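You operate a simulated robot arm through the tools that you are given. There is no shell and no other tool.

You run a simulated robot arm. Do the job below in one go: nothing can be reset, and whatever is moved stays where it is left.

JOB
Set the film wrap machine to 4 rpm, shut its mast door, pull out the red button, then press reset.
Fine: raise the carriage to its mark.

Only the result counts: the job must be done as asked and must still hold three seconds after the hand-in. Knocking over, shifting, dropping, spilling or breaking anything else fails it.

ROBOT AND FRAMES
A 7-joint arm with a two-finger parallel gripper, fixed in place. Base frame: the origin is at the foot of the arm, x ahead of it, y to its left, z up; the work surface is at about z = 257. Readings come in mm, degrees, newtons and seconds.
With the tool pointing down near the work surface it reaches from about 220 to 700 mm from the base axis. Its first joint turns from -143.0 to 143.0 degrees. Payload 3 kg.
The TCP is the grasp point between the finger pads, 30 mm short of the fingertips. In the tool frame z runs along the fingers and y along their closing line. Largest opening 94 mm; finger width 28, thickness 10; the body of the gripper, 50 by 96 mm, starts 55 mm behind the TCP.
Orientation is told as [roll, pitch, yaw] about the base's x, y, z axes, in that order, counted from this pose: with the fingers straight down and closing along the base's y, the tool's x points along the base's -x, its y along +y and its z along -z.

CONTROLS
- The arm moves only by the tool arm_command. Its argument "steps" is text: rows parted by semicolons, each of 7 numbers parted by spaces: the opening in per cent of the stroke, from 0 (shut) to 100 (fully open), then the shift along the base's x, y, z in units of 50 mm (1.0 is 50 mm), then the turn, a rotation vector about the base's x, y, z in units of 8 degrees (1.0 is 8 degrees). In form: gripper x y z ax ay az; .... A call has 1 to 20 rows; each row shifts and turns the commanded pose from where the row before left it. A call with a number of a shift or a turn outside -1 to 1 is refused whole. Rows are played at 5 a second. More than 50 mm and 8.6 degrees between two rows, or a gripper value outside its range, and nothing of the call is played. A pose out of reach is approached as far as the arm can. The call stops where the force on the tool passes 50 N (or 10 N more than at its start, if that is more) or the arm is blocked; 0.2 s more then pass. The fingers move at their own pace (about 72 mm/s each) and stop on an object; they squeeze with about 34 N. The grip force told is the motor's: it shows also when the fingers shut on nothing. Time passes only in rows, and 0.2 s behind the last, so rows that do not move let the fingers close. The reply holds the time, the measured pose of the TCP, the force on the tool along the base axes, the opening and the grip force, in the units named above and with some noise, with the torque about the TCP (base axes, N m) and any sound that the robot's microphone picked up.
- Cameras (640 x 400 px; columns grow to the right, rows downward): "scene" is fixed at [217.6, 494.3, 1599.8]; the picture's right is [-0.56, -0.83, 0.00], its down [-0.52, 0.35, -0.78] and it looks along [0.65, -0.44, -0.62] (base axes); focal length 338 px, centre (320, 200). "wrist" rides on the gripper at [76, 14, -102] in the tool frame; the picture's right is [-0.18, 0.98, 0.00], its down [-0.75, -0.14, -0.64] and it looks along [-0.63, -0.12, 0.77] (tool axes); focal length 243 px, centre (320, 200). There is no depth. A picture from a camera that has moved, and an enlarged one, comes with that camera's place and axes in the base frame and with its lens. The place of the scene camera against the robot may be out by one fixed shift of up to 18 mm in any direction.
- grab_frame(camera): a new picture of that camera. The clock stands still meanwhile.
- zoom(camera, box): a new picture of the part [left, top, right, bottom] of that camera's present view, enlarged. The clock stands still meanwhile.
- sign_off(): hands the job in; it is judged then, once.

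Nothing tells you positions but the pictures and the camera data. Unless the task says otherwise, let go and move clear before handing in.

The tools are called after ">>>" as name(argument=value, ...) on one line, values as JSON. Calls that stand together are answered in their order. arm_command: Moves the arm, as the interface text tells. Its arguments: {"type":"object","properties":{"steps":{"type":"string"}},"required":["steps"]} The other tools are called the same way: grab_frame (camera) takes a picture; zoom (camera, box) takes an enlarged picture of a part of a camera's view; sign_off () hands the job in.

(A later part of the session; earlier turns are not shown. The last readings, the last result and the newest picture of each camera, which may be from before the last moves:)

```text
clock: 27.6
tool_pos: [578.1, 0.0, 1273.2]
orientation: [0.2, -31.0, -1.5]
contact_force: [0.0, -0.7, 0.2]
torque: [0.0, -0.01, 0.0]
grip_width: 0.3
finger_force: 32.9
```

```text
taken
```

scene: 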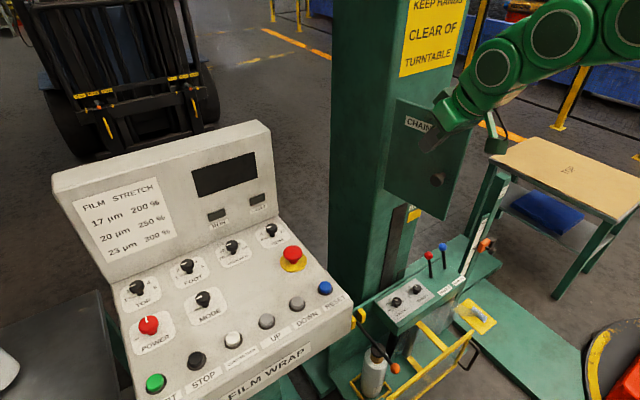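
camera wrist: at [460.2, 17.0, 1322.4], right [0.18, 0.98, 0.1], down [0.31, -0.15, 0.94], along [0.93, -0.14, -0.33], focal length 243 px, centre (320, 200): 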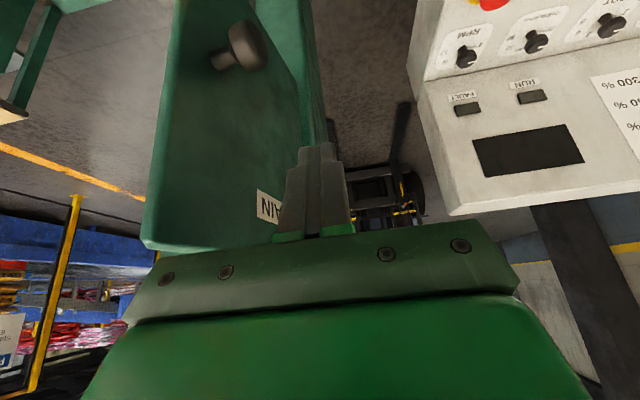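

The fingertips are beside the door's face near the top corner, and the gripper body clears the door's top edge. I'll push along an arc around the hinge.

>>> arm_command(steps="0 0.04 -0.8 0 0 0 0; 0 0.04 -0.44 0 0 0 0; 0 0.06 -0.3 0 0 0 0; 0 0.09 -0.28 0 0 0 0; 0 0.15 -0.3 0 0 0 0; 0 0.16 -0.28 0 0 0 0; 0 0.2 -0.24 0 0 0 0; 0 0.24 -0.24 0 0 0 0; 0 0.28 -0.18 0 0 0 0; 0 0.28 -0.16 0 0 0 0")

>>> grab_frame(camera="wrist")

>>> grab_frame(camera="scene")

```text
clock: 29.8
tool_pos: [655.9, -158.3, 1273.8]
orientation: [0.2, -30.9, -1.5]
contact_force: [-0.2, 0.7, 0.9]
torque: [-0.01, -0.02, 0.03]
grip_width: 0.0
finger_force: 32.7
```

```text
taken
camera wrist: at [537.1, -142.5, 1322.9], right [0.18, 0.98, 0.1], down [0.31, -0.15, 0.94], along [0.93, -0.14, -0.33], focal length 243 px, centre (320, 200)
```

wrist: 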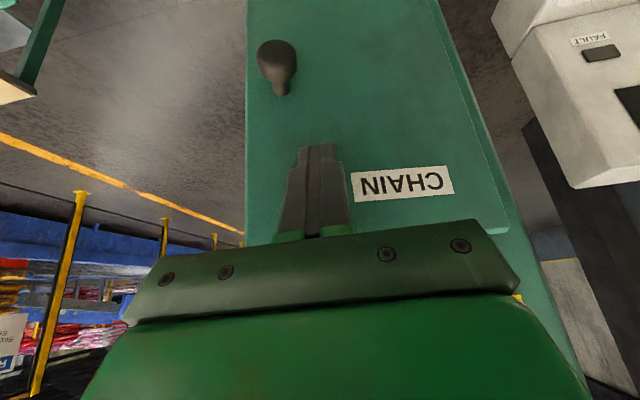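

```text
taken
```

scene: 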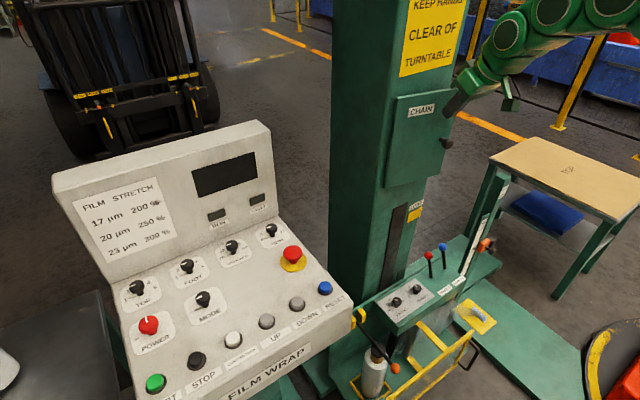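

The door has nearly swung shut. I'll push straight into it until it seats.

>>> arm_command(steps="0 0.24 -0.06 0 0 0 0; 0 0.2 -0.04 0 0 0 0; 0 0.16 0 0 0 0 0; 0 0.1 0 0 0 0 0; 0 0.1 0 0 0 0 0; 0 0.08 0 0 0 0 0")

>>> zoom(camera="scene", box=[360, 70, 520, 230])

>>> grab_frame(camera="wrist")

```text
clock: 31.1
tool_pos: [690.4, -164.1, 1274.0]
orientation: [0.2, -30.8, -1.5]
contact_force: [-28.6, 6.2, 11.7]
torque: [0.25, 0.25, 0.21]
grip_width: 0.0
finger_force: 32.9
stopped in row 6: the force on the tool passed its limit at 64 N (the readings are from after the stop); the commanded pose is now the measured one
```

```text
2.50 times, centred on (440, 150) of scene
camera zoom: at [217.6, 494.3, 1599.8], right [-0.56, -0.83, 0.0], down [-0.52, 0.35, -0.78], along [0.65, -0.44, -0.62], focal length 846 px, centre (20, 325)
```

zoom: 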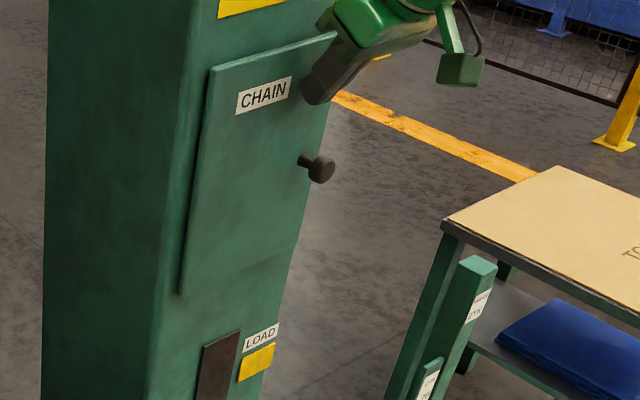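

```text
taken
camera wrist: at [572.6, -148.3, 1324.5], right [0.18, 0.98, 0.1], down [0.32, -0.15, 0.94], along [0.93, -0.14, -0.34], focal length 243 px, centre (320, 200)
```

wrist: 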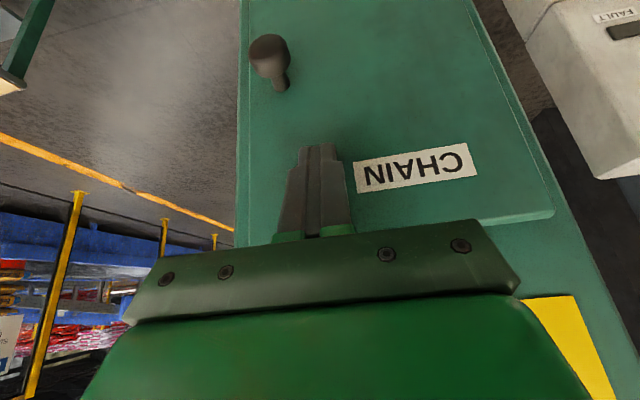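

The door looks shut and met firm resistance at the end. I'll back away and check that it stays closed.

>>> arm_command(steps="0 -0.5 0 0 0 0 0; 0 -0.8 0 0 0 0 0; 0 -0.8 0 0 0 0 0; 0 -0.8 0.4 0 0 0 0; 0 0 0 0 0 0 0; 0 0 0 0 0 0 0")

>>> zoom(camera="scene", box=[360, 70, 520, 230])

>>> grab_frame(camera="wrist")

```text
clock: 32.5
tool_pos: [547.2, -145.7, 1273.8]
orientation: [0.2, -30.8, -1.5]
contact_force: [-0.2, -2.2, -0.3]
torque: [-0.01, 0.02, 0.03]
grip_width: 0.0
finger_force: 32.9
```

```text
2.50 times, centred on (440, 150) of scene
camera zoom: at [217.6, 494.3, 1599.8], right [-0.56, -0.83, 0.0], down [-0.52, 0.35, -0.78], along [0.65, -0.44, -0.62], focal length 846 px, centre (20, 325)
```

zoom: 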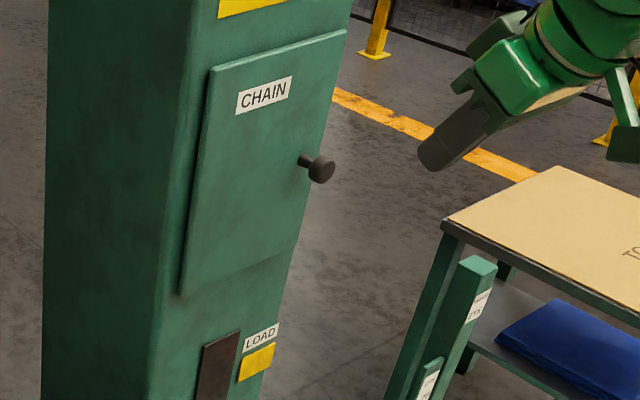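

```text
taken
camera wrist: at [429.3, -130.0, 1324.1], right [0.18, 0.98, 0.1], down [0.32, -0.15, 0.94], along [0.93, -0.14, -0.34], focal length 243 px, centre (320, 200)
```

wrist: 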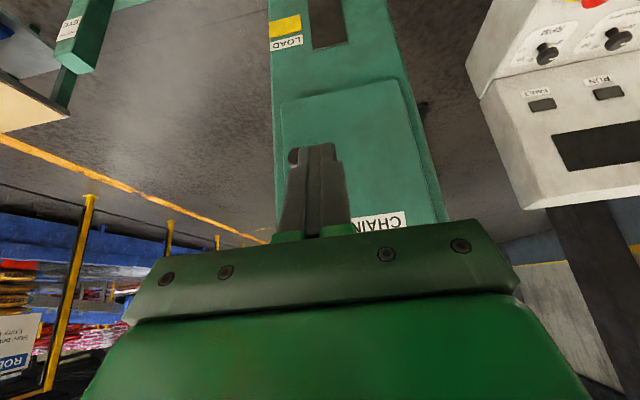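

The door stays shut. Next I'll return to a vertical tool, open the gripper and move over the red button at about (713, 245).

>>> arm_command(steps="100 0 0.9 0.3 0 0 0; 100 0 0.9 0.3 0 0.5 0; 100 0 0.9 0.3 0 0.5 0; 100 0 0.9 0 0 0.5 0; 100 0 0.9 0 0 0.5 0; 100 0 0.9 0 0 0.5 0; 100 0 0.9 0 0 0.5 0; 100 0 0.9 0 0 0.5 0; 100 0.6 0.5 -0.4 0 0.35 0.19; 100 0.6 0 -0.6 0 0 0; 100 0.6 0 -0.6 0 0 0; 100 0.6 0 -0.6 0 0 0; 100 0.6 0 -0.6 0 0 0; 100 0 0 -0.6 0 0 0; 100 0 0 0 0 0 0")

>>> grab_frame(camera="wrist")

>>> grab_frame(camera="scene")

```text
clock: 35.6
tool_pos: [698.2, 239.3, 1148.2]
orientation: [-0.7, 0.1, 0.2]
contact_force: [0.5, -0.4, -0.2]
torque: [0.04, -0.01, 0.01]
grip_width: 94.5
finger_force: 0.0
```

```text
taken
camera wrist: at [620.5, 253.4, 1250.9], right [0.18, 0.98, -0.01], down [0.76, -0.13, 0.64], along [0.63, -0.12, -0.77], focal length 243 px, centre (320, 200)
```

wrist: 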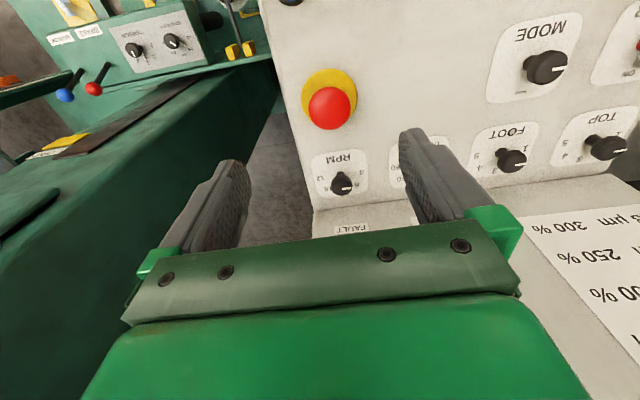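

```text
taken
```

scene: 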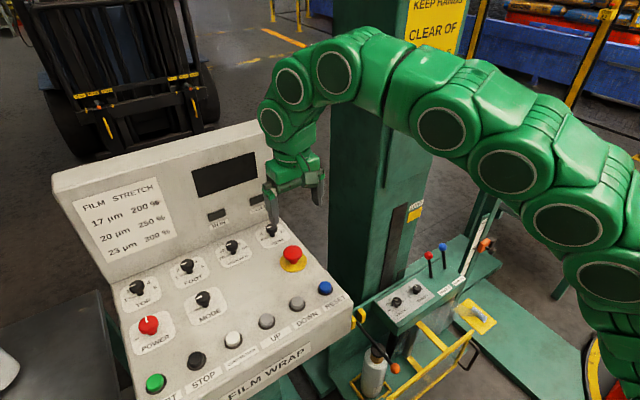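

The red button cap is at about (715, 246, 977), roughly 45 mm across. I'll descend around it.

>>> arm_command(steps="100 0.34 0.13 -0.5 0.09 0 0; 100 0 0 -0.8 0 0 0; 100 0 0 -0.8 0 0 0; 100 0 0 0 0 0 0")

>>> grab_frame(camera="wrist")

```text
clock: 36.6
tool_pos: [713.5, 247.3, 1043.4]
orientation: [0.1, 0.2, 0.3]
contact_force: [0.4, 0.2, -0.3]
torque: [-0.02, -0.01, -0.01]
grip_width: 93.8
finger_force: 0.0
```

```text
taken
camera wrist: at [637.0, 261.2, 1146.5], right [0.18, 0.98, 0.0], down [0.76, -0.14, 0.64], along [0.63, -0.11, -0.77], focal length 243 px, centre (320, 200)
```

wrist: 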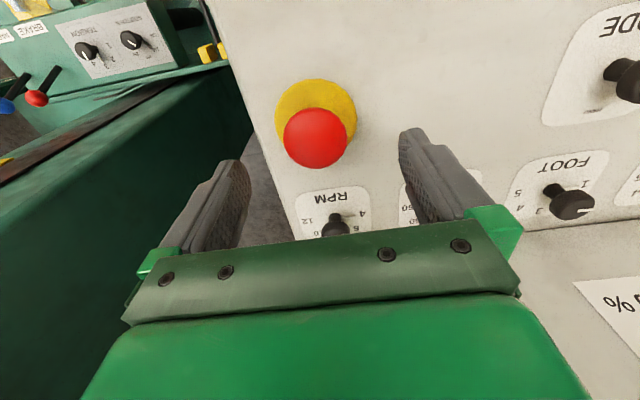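

>>> arm_command(steps="100 0.04 -0.05 -0.5 0 0 0; 100 0 0 -0.5 0 0 0; 100 0 0 0 0 0 0; 0 0 0 0 0 0 0; 0 0 0 0 0 0 0; 0 0 0 0 0 0 0")

>>> grab_frame(camera="wrist")

>>> zoom(camera="scene", box=[240, 210, 340, 290])

```text
clock: 38.0
tool_pos: [717.1, 244.6, 993.0]
orientation: [0.1, 0.1, 0.2]
contact_force: [-2.0, -8.7, 0.5]
torque: [-0.12, -0.04, 0.02]
grip_width: 45.2
finger_force: 44.7
```

```text
taken
camera wrist: at [640.2, 257.8, 1096.5], right [0.18, 0.98, 0.0], down [0.76, -0.14, 0.64], along [0.63, -0.11, -0.77], focal length 243 px, centre (320, 200)
```

wrist: 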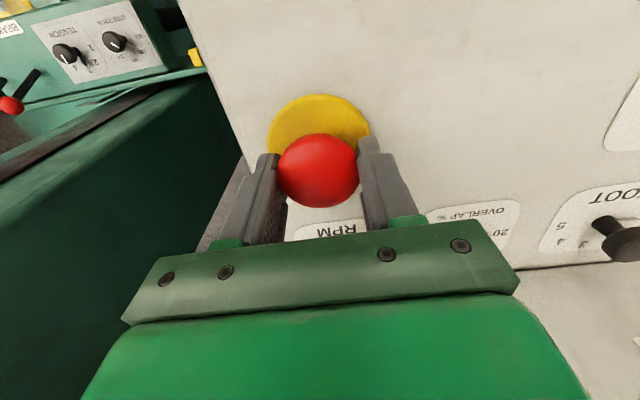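

```text
5.00 times, centred on (290, 250) of scene
camera zoom: at [217.6, 494.3, 1599.8], right [-0.56, -0.83, 0.0], down [-0.52, 0.35, -0.78], along [0.65, -0.44, -0.62], focal length 1692 px, centre (470, -50)
```

zoom: 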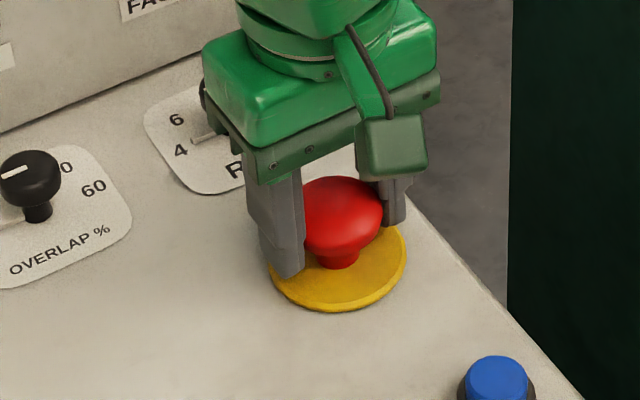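

The cap is gripped at 45 mm. I'll pull straight up in small steps.

>>> arm_command(steps="0 0 0 0.04 0 0 0; 0 0 0 0.06 0 0 0; 0 0 0 0.06 0 0 0; 0 0 0 0.06 0 0 0; 0 0 0 0.06 0 0 0")

>>> grab_frame(camera="wrist")

>>> zoom(camera="scene", box=[240, 210, 340, 290])

```text
clock: 39.2
tool_pos: [715.0, 245.2, 1006.7]
orientation: [0.1, 0.4, 0.3]
contact_force: [13.9, 4.1, -37.3]
torque: [0.0, -0.15, -0.01]
grip_width: 45.2
finger_force: 45.2
```

```text
taken
camera wrist: at [638.6, 257.8, 1109.2], right [0.18, 0.98, 0.0], down [0.76, -0.14, 0.64], along [0.63, -0.11, -0.77], focal length 243 px, centre (320, 200)
```

wrist: 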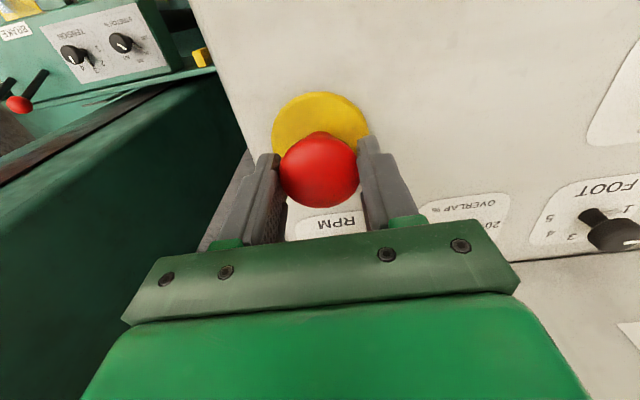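

```text
5.00 times, centred on (290, 250) of scene
camera zoom: at [217.6, 494.3, 1599.8], right [-0.56, -0.83, 0.0], down [-0.52, 0.35, -0.78], along [0.65, -0.44, -0.62], focal length 1692 px, centre (470, -50)
```

zoom: 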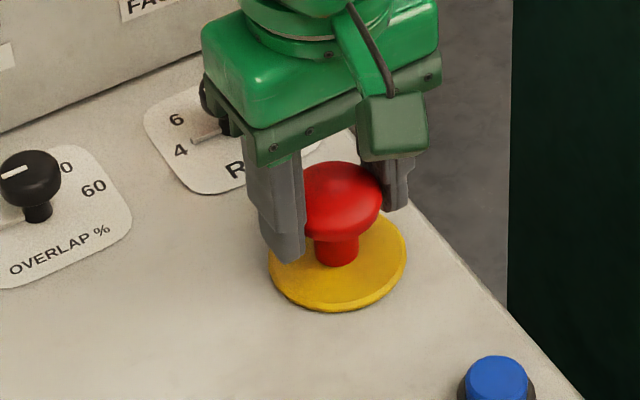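

The button has come up about 13 mm and now meets a stop. I'll open the fingers and see if it stays out.

>>> arm_command(steps="0 0 0 -0.02 0 0 0; 100 0 0 0 0 0 0; 100 0 0 0 0 0 0; 100 0 0 0.6 0 0 0; 100 0 0 0.6 0 0 0; 100 0 0 0 0 0 0")

>>> grab_frame(camera="wrist")

>>> zoom(camera="scene", box=[240, 210, 340, 290])

>>> grab_frame(camera="scene")

```text
clock: 40.6
tool_pos: [716.2, 244.8, 1067.0]
orientation: [0.2, 0.3, 0.1]
contact_force: [1.1, -0.6, -0.3]
torque: [-0.01, 0.0, 0.03]
grip_width: 94.2
finger_force: 0.0
```

```text
taken
camera wrist: at [638.9, 256.4, 1170.6], right [0.18, 0.98, 0.0], down [0.76, -0.14, 0.64], along [0.63, -0.11, -0.77], focal length 243 px, centre (320, 200)
```

wrist: 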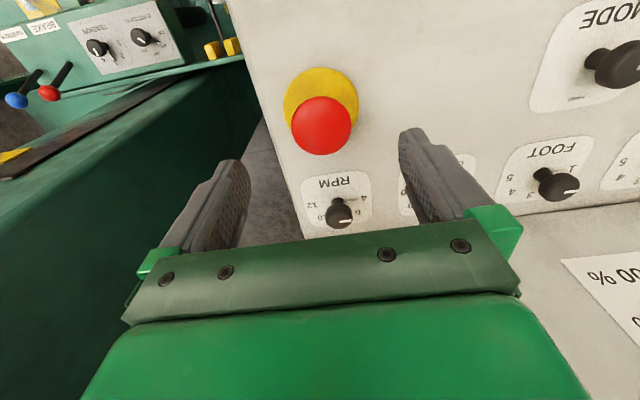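

```text
5.00 times, centred on (290, 250) of scene
camera zoom: at [217.6, 494.3, 1599.8], right [-0.56, -0.83, 0.0], down [-0.52, 0.35, -0.78], along [0.65, -0.44, -0.62], focal length 1692 px, centre (470, -50)
```

zoom: 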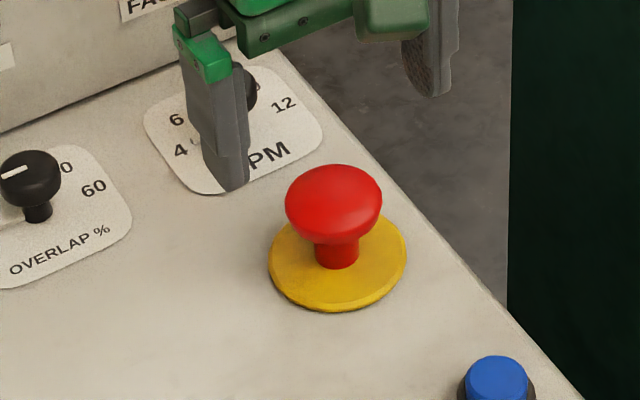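

```text
taken
```

scene: 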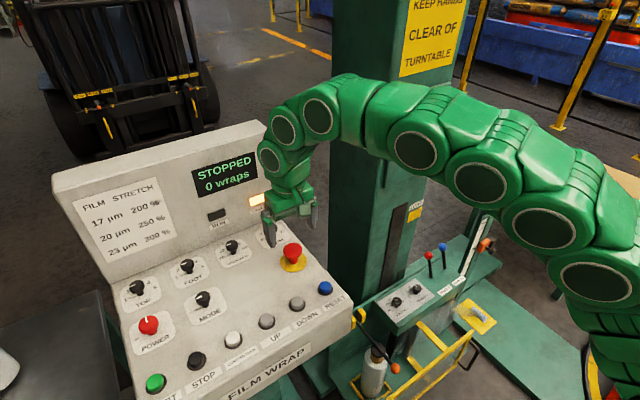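

The display now reads STOPPED with the FAULT lamp lit, so the red button is out. Next I'll press the blue RESET at about (604, 226, 953) with closed fingertips.

>>> arm_command(steps="100 -0.75 -0.12 0 0 0 0; 0 -0.75 -0.12 0 0 0 0; 0 -0.75 -0.12 0 0 0 0; 0 0 0 -0.5 0 0 0; 0 0 0 -0.4 0 0 0; 0 0 0 0 0 0 0")

>>> grab_frame(camera="wrist")

>>> zoom(camera="scene", box=[270, 230, 390, 320])

```text
clock: 42.0
tool_pos: [605.6, 226.2, 1022.6]
orientation: [0.2, 0.1, 0.2]
contact_force: [-0.6, -0.3, -0.1]
torque: [0.0, -0.03, -0.03]
grip_width: 0.0
finger_force: 32.6
```

```text
taken
camera wrist: at [528.5, 239.1, 1126.5], right [0.18, 0.98, 0.0], down [0.76, -0.14, 0.64], along [0.63, -0.11, -0.77], focal length 243 px, centre (320, 200)
```

wrist: 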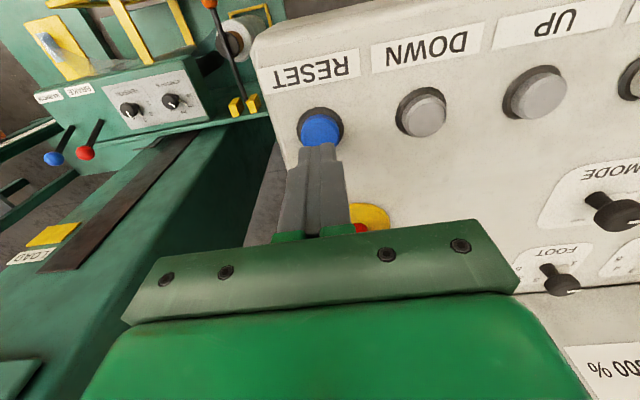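

```text
4.44 times, centred on (330, 275) of scene
camera zoom: at [217.6, 494.3, 1599.8], right [-0.56, -0.83, 0.0], down [-0.52, 0.35, -0.78], along [0.65, -0.44, -0.62], focal length 1504 px, centre (276, -133)
```

zoom: 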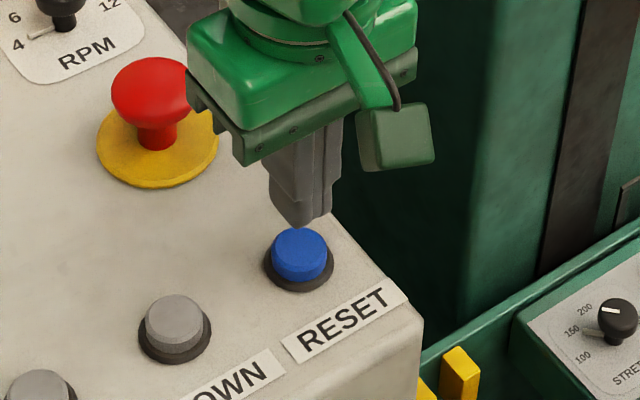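

>>> arm_command(steps="0 -0.05 0 -0.5 0 0 0; 0 0 0 -0.15 0 0 0; 0 0 0 -0.06 0 0 0; 0 0 0 -0.06 0 0 0; 0 0 0 -0.06 0 0 0; 0 0 0 -0.05 0 0 0")

>>> zoom(camera="scene", box=[180, 140, 370, 320])

```text
clock: 43.4
tool_pos: [601.7, 227.6, 984.6]
orientation: [0.4, -0.5, 0.3]
contact_force: [-11.8, -4.4, 39.5]
torque: [-0.23, 0.49, 0.01]
grip_width: 0.0
finger_force: 32.5
heard: click
stopped in row 6: the force on the tool passed its limit at 52 N (the readings are from after the stop); the commanded pose is now the measured one
```

```text
2.22 times, centred on (275, 230) of scene
camera zoom: at [217.6, 494.3, 1599.8], right [-0.56, -0.83, 0.0], down [-0.52, 0.35, -0.78], along [0.65, -0.44, -0.62], focal length 752 px, centre (420, 133)
```

zoom: 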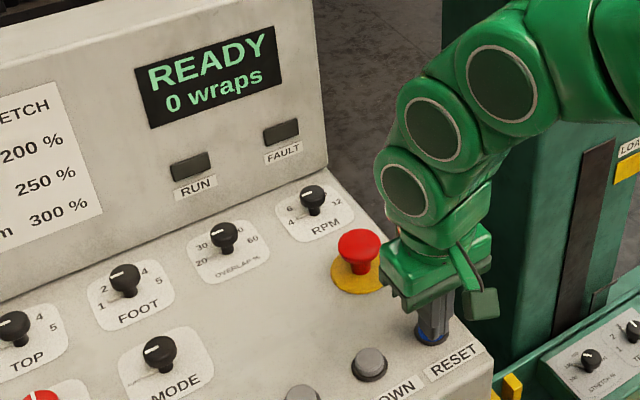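

A click sounded and the display reads READY. I'll lift off and study the carriage pointer and the LOAD mark.

>>> arm_command(steps="0 0 0 0.6 0 0 0; 0 0 0.5 0.4 0 0 0; 0 0 0.9 0 0 0 0; 0 0 0.9 0 0 0 0; 0 0.03 0.6 0 0 0 0; 0 0 0 0 0 0 0")

>>> grab_frame(camera="scene")

>>> zoom(camera="scene", box=[360, 180, 480, 320])

>>> zoom(camera="scene", box=[170, 140, 290, 230])

>>> grab_frame(camera="wrist")

```text
clock: 44.8
tool_pos: [601.4, 371.5, 1031.1]
orientation: [0.3, 0.0, 0.2]
contact_force: [0.5, -0.1, 0.3]
torque: [0.02, -0.03, 0.02]
grip_width: 0.0
finger_force: 33.3
```

```text
taken
```

scene: 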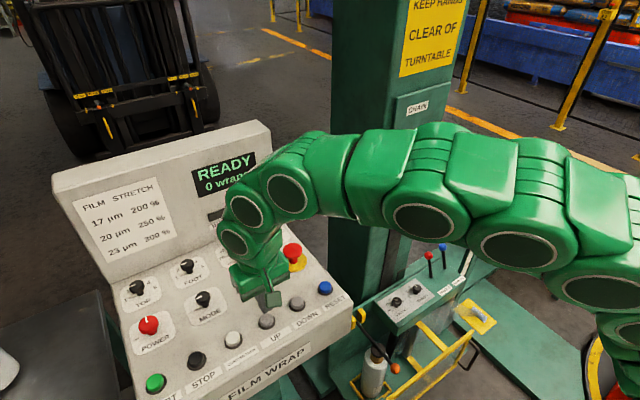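

```text
2.86 times, centred on (420, 250) of scene
camera zoom: at [217.6, 494.3, 1599.8], right [-0.56, -0.83, 0.0], down [-0.52, 0.35, -0.78], along [0.65, -0.44, -0.62], focal length 967 px, centre (34, 57)
```

zoom: 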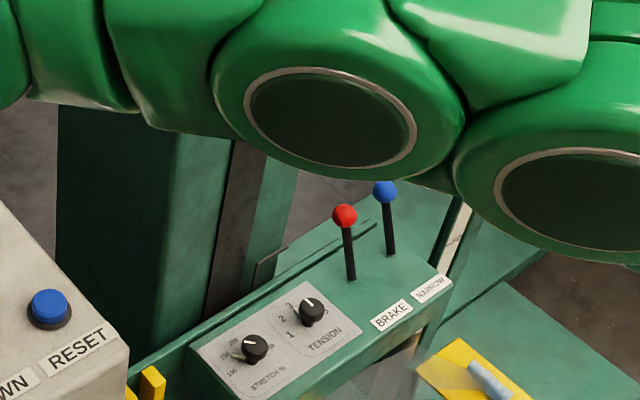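

```text
4.44 times, centred on (230, 185) of scene
camera zoom: at [217.6, 494.3, 1599.8], right [-0.56, -0.83, 0.0], down [-0.52, 0.35, -0.78], along [0.65, -0.44, -0.62], focal length 1504 px, centre (720, 267)
```

zoom: 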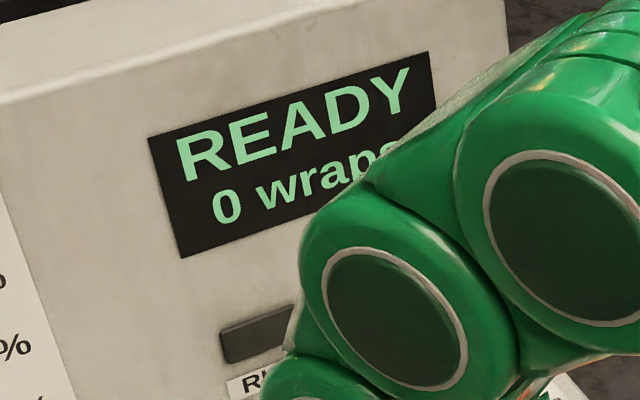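

```text
taken
camera wrist: at [524.5, 384.3, 1135.0], right [0.18, 0.98, 0.0], down [0.75, -0.14, 0.64], along [0.63, -0.11, -0.77], focal length 243 px, centre (320, 200)
```

wrist: 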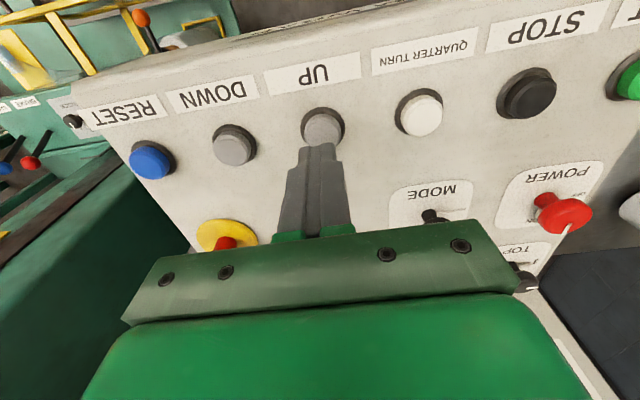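

The LOAD mark is at about z≈854 and the carriage's pointer flag at about z≈540 on the mast, so it should rise roughly 310 mm. I'll press UP gently and see if the carriage responds.

>>> arm_command(steps="0 0.01 0.02 -0.5 0 0 0; 0 0 0 -0.26 0 0 0; 0 0 0 -0.04 0 0 0; 0 0 0 -0.04 0 0 0")

>>> grab_frame(camera="wrist")

>>> grab_frame(camera="scene")

```text
clock: 45.8
tool_pos: [603.6, 372.2, 988.9]
orientation: [0.2, 0.0, 0.3]
contact_force: [-2.1, 0.5, 4.0]
torque: [-0.02, 0.05, 0.01]
grip_width: 0.2
finger_force: 32.9
heard: click
```

```text
taken
camera wrist: at [526.1, 385.6, 1092.1], right [0.18, 0.98, 0.0], down [0.75, -0.14, 0.64], along [0.63, -0.11, -0.77], focal length 243 px, centre (320, 200)
```

wrist: 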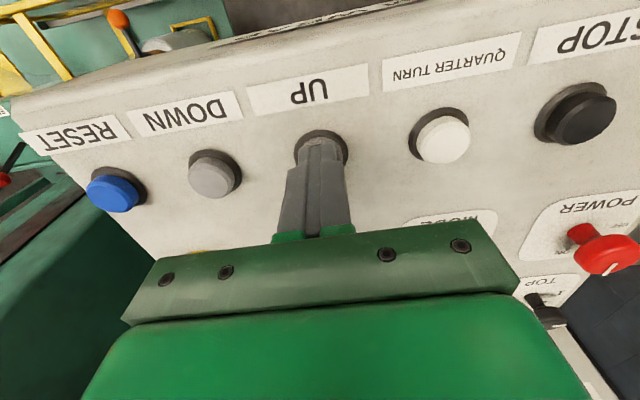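

```text
taken
```

scene: 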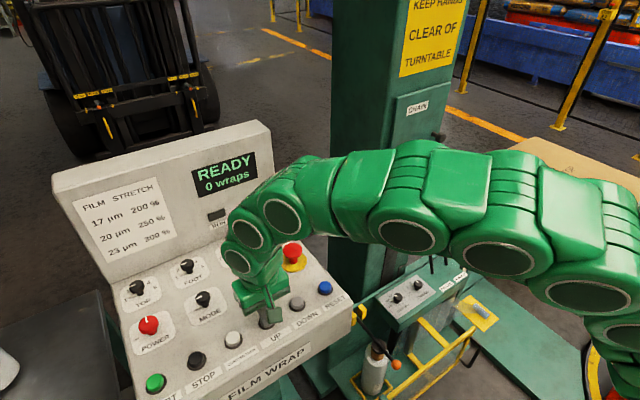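

A click sounded and the carriage may have crept up. I'll hold for 0.6 s and compare.

>>> arm_command(steps="0 0 0 0 0 0 0; 0 0 0 0 0 0 0; 0 0 0 0 0 0 0")

>>> grab_frame(camera="scene")

>>> zoom(camera="scene", box=[340, 240, 500, 400])

```text
clock: 46.6
tool_pos: [603.4, 372.6, 988.8]
orientation: [0.2, -0.1, 0.2]
contact_force: [0.4, 2.2, 3.5]
torque: [0.05, 0.02, -0.02]
grip_width: 0.3
finger_force: 33.6
```

```text
taken
```

scene: 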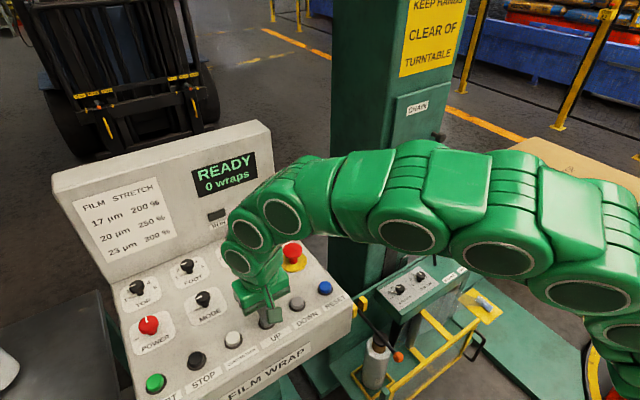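

```text
2.50 times, centred on (420, 320) of scene
camera zoom: at [217.6, 494.3, 1599.8], right [-0.56, -0.83, 0.0], down [-0.52, 0.35, -0.78], along [0.65, -0.44, -0.62], focal length 846 px, centre (70, -100)
```

zoom: 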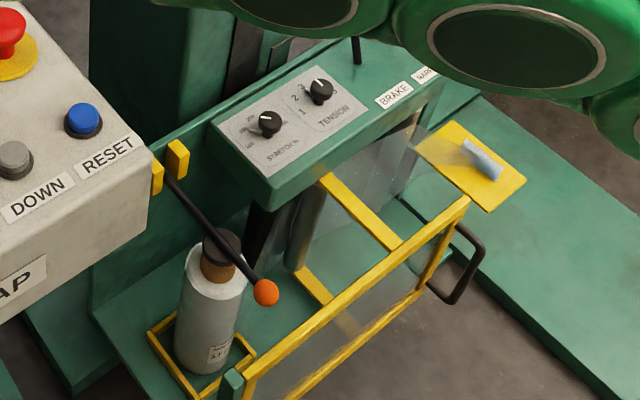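

The carriage is rising at roughly 50 mm/s. I'll hold on for another 1.6 s and check again.

>>> arm_command(steps="0 0 0 0 0 0 0; 0 0 0 0 0 0 0; 0 0 0 0 0 0 0; 0 0 0 0 0 0 0; 0 0 0 0 0 0 0; 0 0 0 0 0 0 0; 0 0 0 0 0 0 0")

>>> grab_frame(camera="scene")

>>> grab_frame(camera="wrist")

>>> zoom(camera="scene", box=[340, 240, 500, 400])

```text
clock: 48.2
tool_pos: [603.6, 372.2, 989.6]
orientation: [0.2, 0.0, 0.2]
contact_force: [0.6, 0.0, 4.1]
torque: [-0.01, -0.03, 0.02]
grip_width: 0.2
finger_force: 33.3
```

```text
taken
```

scene: 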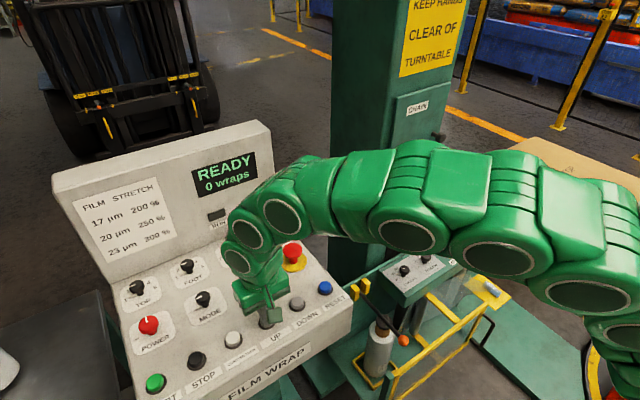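

```text
taken
camera wrist: at [526.1, 385.5, 1092.2], right [0.18, 0.98, 0.0], down [0.75, -0.14, 0.64], along [0.63, -0.11, -0.77], focal length 243 px, centre (320, 200)
```

wrist: 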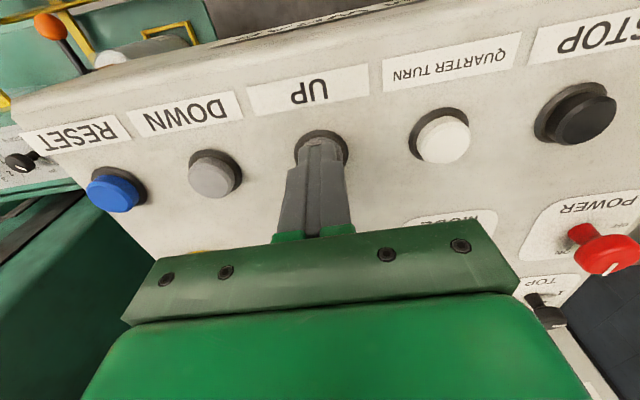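

```text
2.50 times, centred on (420, 320) of scene
camera zoom: at [217.6, 494.3, 1599.8], right [-0.56, -0.83, 0.0], down [-0.52, 0.35, -0.78], along [0.65, -0.44, -0.62], focal length 846 px, centre (70, -100)
```

zoom: 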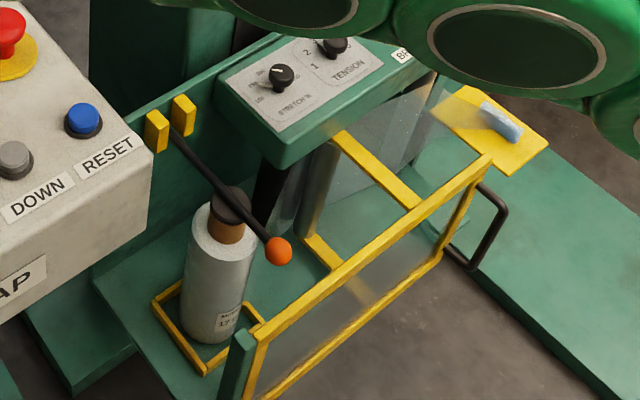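

The carriage has risen about 160 mm at 60 mm/s. I'll hold for about 1.4 s more, then release and turn the wrist slightly so its camera can see the mark.

>>> arm_command(steps="0 0 0 0 0 0 0; 0 0 0 0 0 0 0; 0 0 0 0 0 0 0; 0 0 0 0 0 0 0; 0 0 0 0 0 0 0; 0 0 0 0 0 0 0; 0 0 0 0.3 0 0 0; 0 0 0 0 0 0 -0.75; 0 0 0 0 0 0 -0.75")

>>> grab_frame(camera="scene")

>>> grab_frame(camera="wrist")

>>> zoom(camera="scene", box=[340, 240, 500, 400])

```text
clock: 50.2
tool_pos: [603.1, 371.8, 1003.7]
orientation: [0.2, 0.0, -11.7]
contact_force: [0.0, -0.4, -0.3]
torque: [0.04, -0.01, 0.01]
grip_width: 0.0
finger_force: 32.6
```

```text
taken
```

scene: 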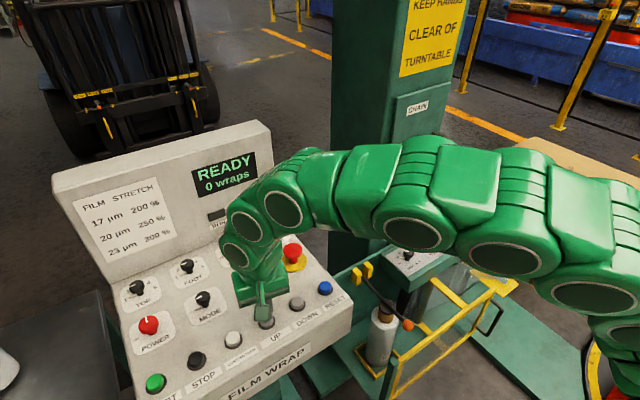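

```text
taken
camera wrist: at [530.3, 401.2, 1107.3], right [0.38, 0.92, 0.0], down [0.71, -0.29, 0.64], along [0.59, -0.24, -0.77], focal length 243 px, centre (320, 200)
```

wrist: 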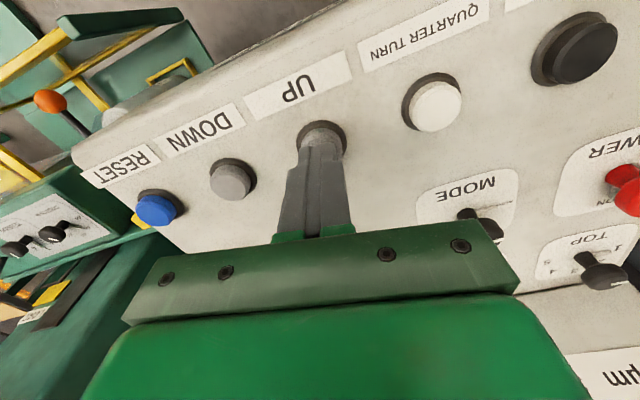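

```text
2.50 times, centred on (420, 320) of scene
camera zoom: at [217.6, 494.3, 1599.8], right [-0.56, -0.83, 0.0], down [-0.52, 0.35, -0.78], along [0.65, -0.44, -0.62], focal length 846 px, centre (70, -100)
```

zoom: 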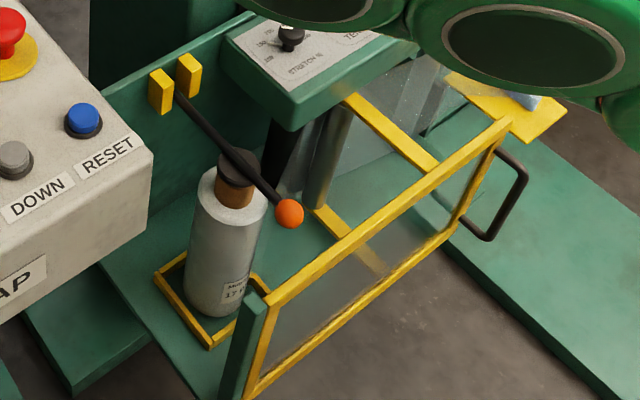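

The wrist camera now sees both the LOAD mark and the carriage. I'll zoom in.

>>> zoom(camera="wrist", box=[0, 180, 160, 350])

>>> zoom(camera="wrist", box=[0, 240, 120, 340])

```text
2.35 times, centred on (80, 265) of wrist
camera zoom: at [530.3, 401.2, 1107.3], right [0.38, 0.92, 0.0], down [0.71, -0.29, 0.64], along [0.59, -0.24, -0.77], focal length 571 px, centre (885, 47)
```

zoom: 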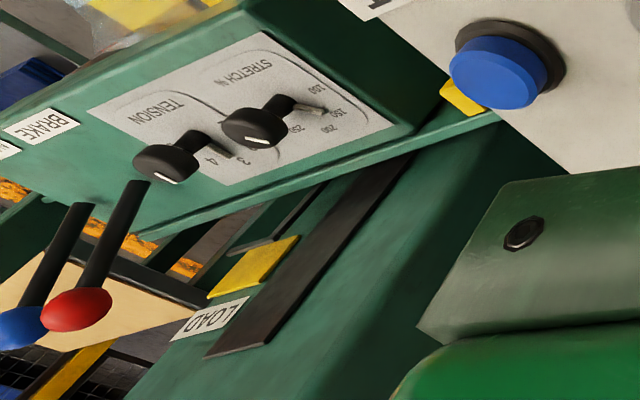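

```text
4.00 times, centred on (60, 290) of wrist
camera zoom: at [530.3, 401.2, 1107.3], right [0.38, 0.92, 0.0], down [0.71, -0.29, 0.64], along [0.59, -0.24, -0.77], focal length 970 px, centre (1360, -160)
```

zoom: 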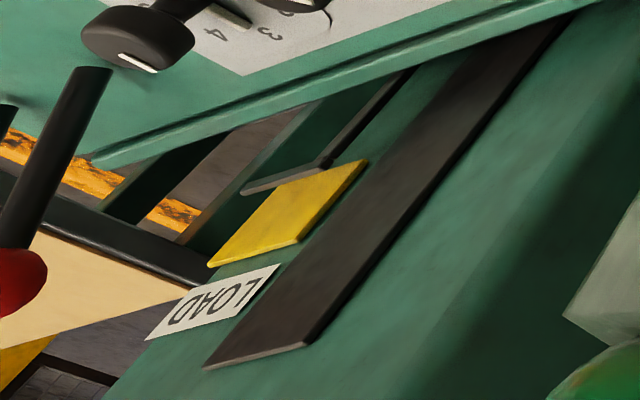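

An L-shaped pointer on the carriage is now just below the yellow LOAD mark in this oblique view. Parallax matters here, so I'll move the arm in front of the mast for a straighter look.

>>> arm_command(steps="0 0 0 0.9 0 0 0; 0 -0.3 0 0.8 0 0 0; 0 -0.3 0 0.8 0 0 0.75; 0 -0.3 -0.8 0.3 0 0 0.71; 0 -0.3 -0.9 0 0 0 0; 0 -0.3 -0.9 0 0 0 0; 0 -0.3 -0.9 0 0 0 0; 0 0 -0.9 0 0 0 0; 100 0 -0.9 0 0 0 0; 100 0 -0.9 0 0 0 0; 100 0 -0.9 0 0 0 0; 100 0 -0.9 0 0 0 0; 100 0 -0.9 0 0 0 0; 100 0 -0.9 0 0 0 0; 100 0 -0.9 0 0 0 0; 100 0 0 0 0 0 0")

>>> grab_frame(camera="wrist")

>>> grab_frame(camera="scene")

```text
clock: 53.6
tool_pos: [513.1, -163.7, 1142.6]
orientation: [0.2, -0.1, -0.1]
contact_force: [-0.2, 0.9, -0.1]
torque: [0.0, 0.03, 0.03]
grip_width: 93.9
finger_force: 0.2
```

```text
taken
camera wrist: at [436.6, -149.8, 1246.3], right [0.19, 0.98, 0.0], down [0.75, -0.14, 0.64], along [0.63, -0.12, -0.77], focal length 243 px, centre (320, 200)
```

wrist: 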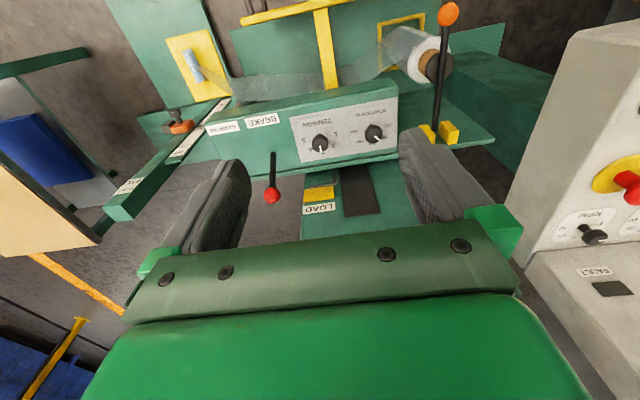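

```text
taken
```

scene: 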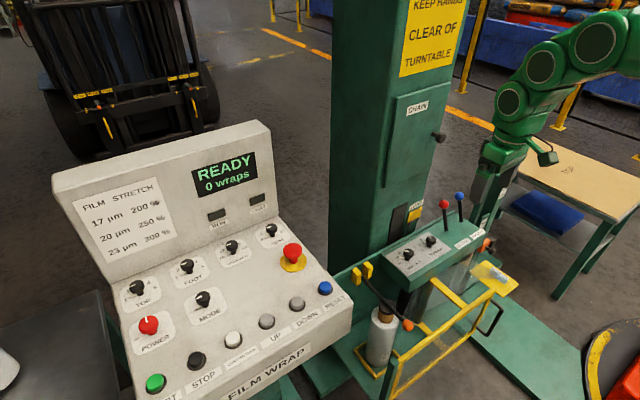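

>>> zoom(camera="wrist", box=[270, 140, 400, 230])

>>> zoom(camera="scene", box=[380, 190, 460, 260])

```text
4.44 times, centred on (335, 185) of wrist
camera zoom: at [436.6, -149.8, 1246.3], right [0.19, 0.98, 0.0], down [0.75, -0.14, 0.64], along [0.63, -0.12, -0.77], focal length 1078 px, centre (253, 267)
```

zoom: 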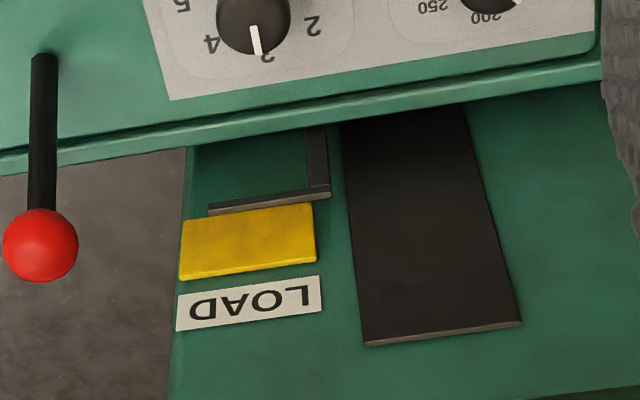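

```text
5.71 times, centred on (420, 225) of scene
camera zoom: at [217.6, 494.3, 1599.8], right [-0.56, -0.83, 0.0], down [-0.52, 0.35, -0.78], along [0.65, -0.44, -0.62], focal length 1933 px, centre (-251, 57)
```

zoom: 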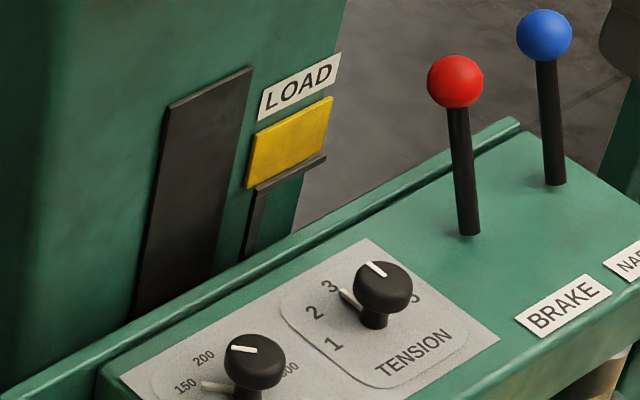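

The pointer bar appears about 9 mm below the centre of the yellow mark and roughly 13 mm in front of it. I'll lower and tilt the camera for a nearly level view to confirm.

>>> arm_command(steps="100 -0.4 -0.4 -0.4 0 0 0; 100 -0.4 -0.4 -0.4 0 0 0; 100 0 0 -0.7 0 -0.65 0; 100 0 0 -0.7 0 -0.65 0; 100 0 0 -0.7 0 -0.65 0; 100 0 0 -0.6 0 -0.65 0; 100 0 0 0 0 -0.65 0; 100 0 0 0 0 -0.65 0; 100 0 0 0 0 0 0")

>>> grab_frame(camera="wrist")

>>> grab_frame(camera="scene")

```text
clock: 55.6
tool_pos: [473.6, -200.2, 969.7]
orientation: [0.8, -29.6, -0.1]
contact_force: [0.2, 0.7, 0.6]
torque: [-0.04, 0.02, -0.01]
grip_width: 93.9
finger_force: 0.0
```

```text
taken
camera wrist: at [355.8, -188.1, 1022.1], right [0.15, 0.98, 0.1], down [0.34, -0.15, 0.93], along [0.93, -0.11, -0.36], focal length 243 px, centre (320, 200)
```

wrist: 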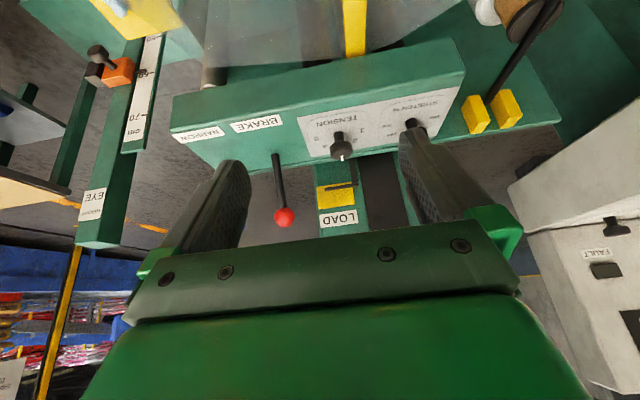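

```text
taken
```

scene: 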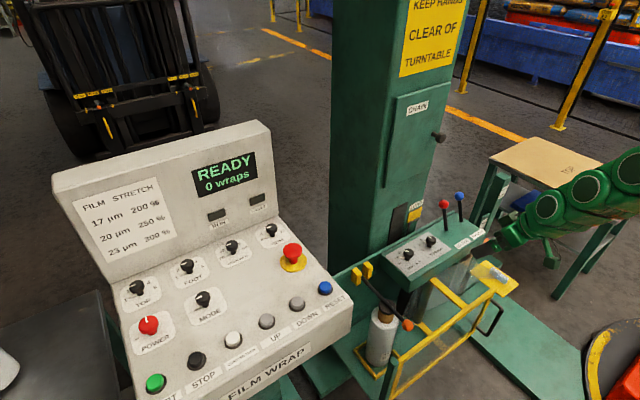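

>>> zoom(camera="wrist", box=[290, 155, 390, 235])

```text
5.00 times, centred on (340, 195) of wrist
camera zoom: at [355.8, -188.1, 1022.1], right [0.15, 0.98, 0.1], down [0.34, -0.15, 0.93], along [0.93, -0.11, -0.36], focal length 1213 px, centre (220, 225)
```

zoom: 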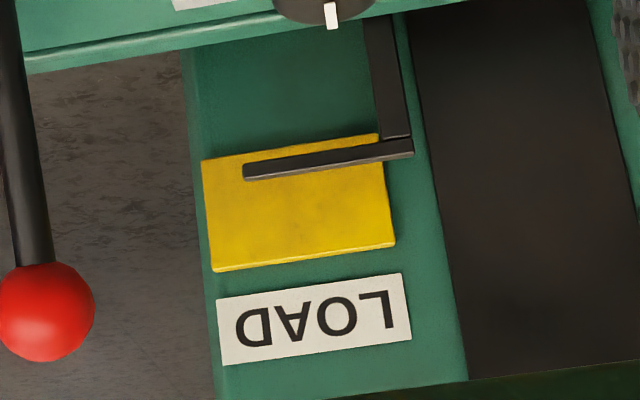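

The level view agrees: the pointer bar is about 9 mm below the mark's centre, so a short tap on UP is needed. I'll go back above the UP button.

>>> arm_command(steps="100 0 0 0.7 0 0.65 0; 100 0 0 0.7 0 0.65 0; 100 0 0 0.7 0 0.65 0; 100 0 0 0.7 0 0.65 0; 100 0.3 0 0.6 0 0.65 0; 0 0.3 0.9 0 0 0.45 0; 0 0.3 0.9 0 -0.1 0 0; 0 0.3 0.9 0 0 0 0; 0 0.3 0.9 0 0 0 0; 0 0.3 0.9 0 0 0 0; 0 0.3 0.9 0 0 0 0; 0 0.3 0.9 0 0 0 0; 0 0 0.9 0 0 0 0; 0 0 0.9 0 0 0 0; 0 0 0.9 0 0 0 0; 0 0.2 0.9 0 0 0 0; 0 0 0.9 0 0 0 -0.73; 0 0 0.64 -0.6 0 0 -0.73; 0 0 0 -0.7 0 0 0; 0 0 0 0 0 0 0")

>>> grab_frame(camera="wrist")

```text
clock: 59.8
tool_pos: [605.1, 369.6, 1073.8]
orientation: [-0.6, -1.7, -11.7]
contact_force: [-0.5, 0.8, -0.2]
torque: [-0.02, -0.02, 0.05]
grip_width: 0.3
finger_force: 32.9
```

```text
taken
camera wrist: at [529.4, 400.1, 1175.5], right [0.38, 0.92, -0.01], down [0.69, -0.28, 0.67], along [0.61, -0.26, -0.75], focal length 243 px, centre (320, 200)
```

wrist: 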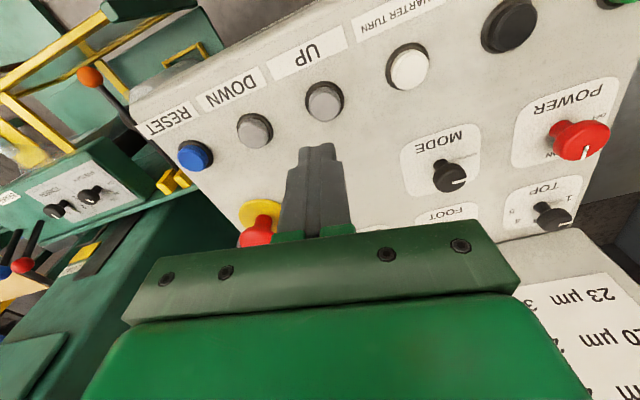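

>>> arm_command(steps="0 -0.04 0.05 -0.8 0.07 0.21 0; 0 0 0 -0.7 0 0 0; 0 0 0 0 0 0 0")

>>> zoom(camera="wrist", box=[0, 240, 120, 340])

>>> grab_frame(camera="wrist")

```text
clock: 60.6
tool_pos: [601.8, 371.3, 999.5]
orientation: [-0.4, 0.0, -11.7]
contact_force: [-0.5, -0.6, -0.1]
torque: [-0.01, -0.02, -0.01]
grip_width: 0.1
finger_force: 32.7
```

```text
4.00 times, centred on (60, 290) of wrist
camera zoom: at [530.6, 401.8, 1103.4], right [0.38, 0.92, -0.01], down [0.71, -0.29, 0.64], along [0.59, -0.25, -0.77], focal length 970 px, centre (1360, -160)
```

zoom: 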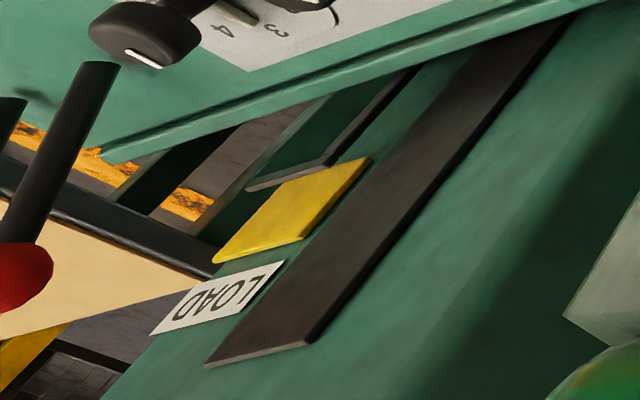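

```text
taken
camera wrist: at [530.6, 401.8, 1103.4], right [0.38, 0.92, -0.01], down [0.71, -0.29, 0.64], along [0.59, -0.25, -0.77], focal length 243 px, centre (320, 200)
```

wrist: 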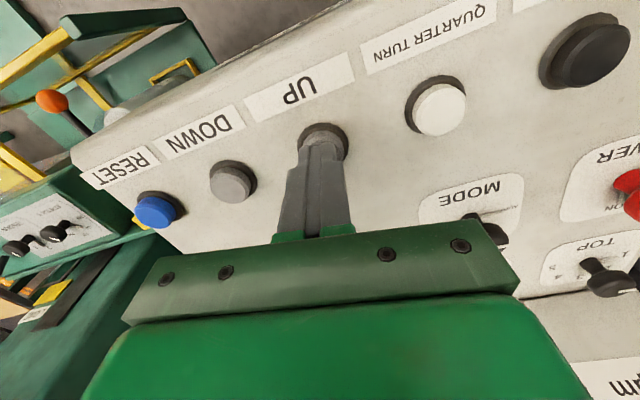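

This is my baseline view. I'll give UP one brief tap, then lift off.

>>> arm_command(steps="0 0 0 -0.1 0 0 0; 0 0 0 -0.1 0 0 0; 0 0 0 0.2 0 0 0; 0 0 0 0 0 0 0")

>>> zoom(camera="wrist", box=[0, 240, 120, 340])

```text
clock: 61.6
tool_pos: [602.4, 372.1, 998.7]
orientation: [-0.4, 0.1, -11.7]
contact_force: [-0.3, -1.0, -0.5]
torque: [-0.01, 0.02, -0.03]
grip_width: 0.0
finger_force: 33.1
heard: click
```

```text
4.00 times, centred on (60, 290) of wrist
camera zoom: at [529.9, 401.9, 1102.7], right [0.38, 0.92, -0.01], down [0.71, -0.29, 0.64], along [0.59, -0.25, -0.77], focal length 970 px, centre (1360, -160)
```

zoom: 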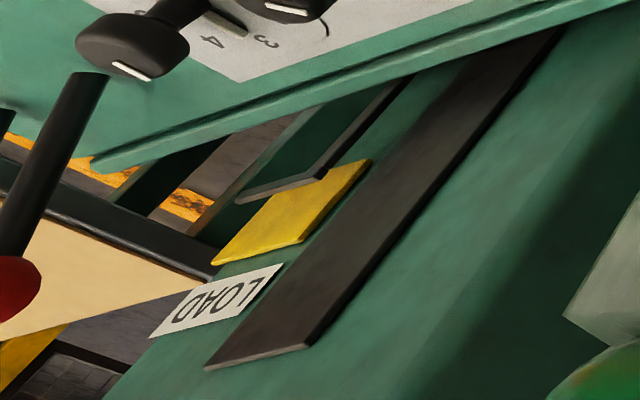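

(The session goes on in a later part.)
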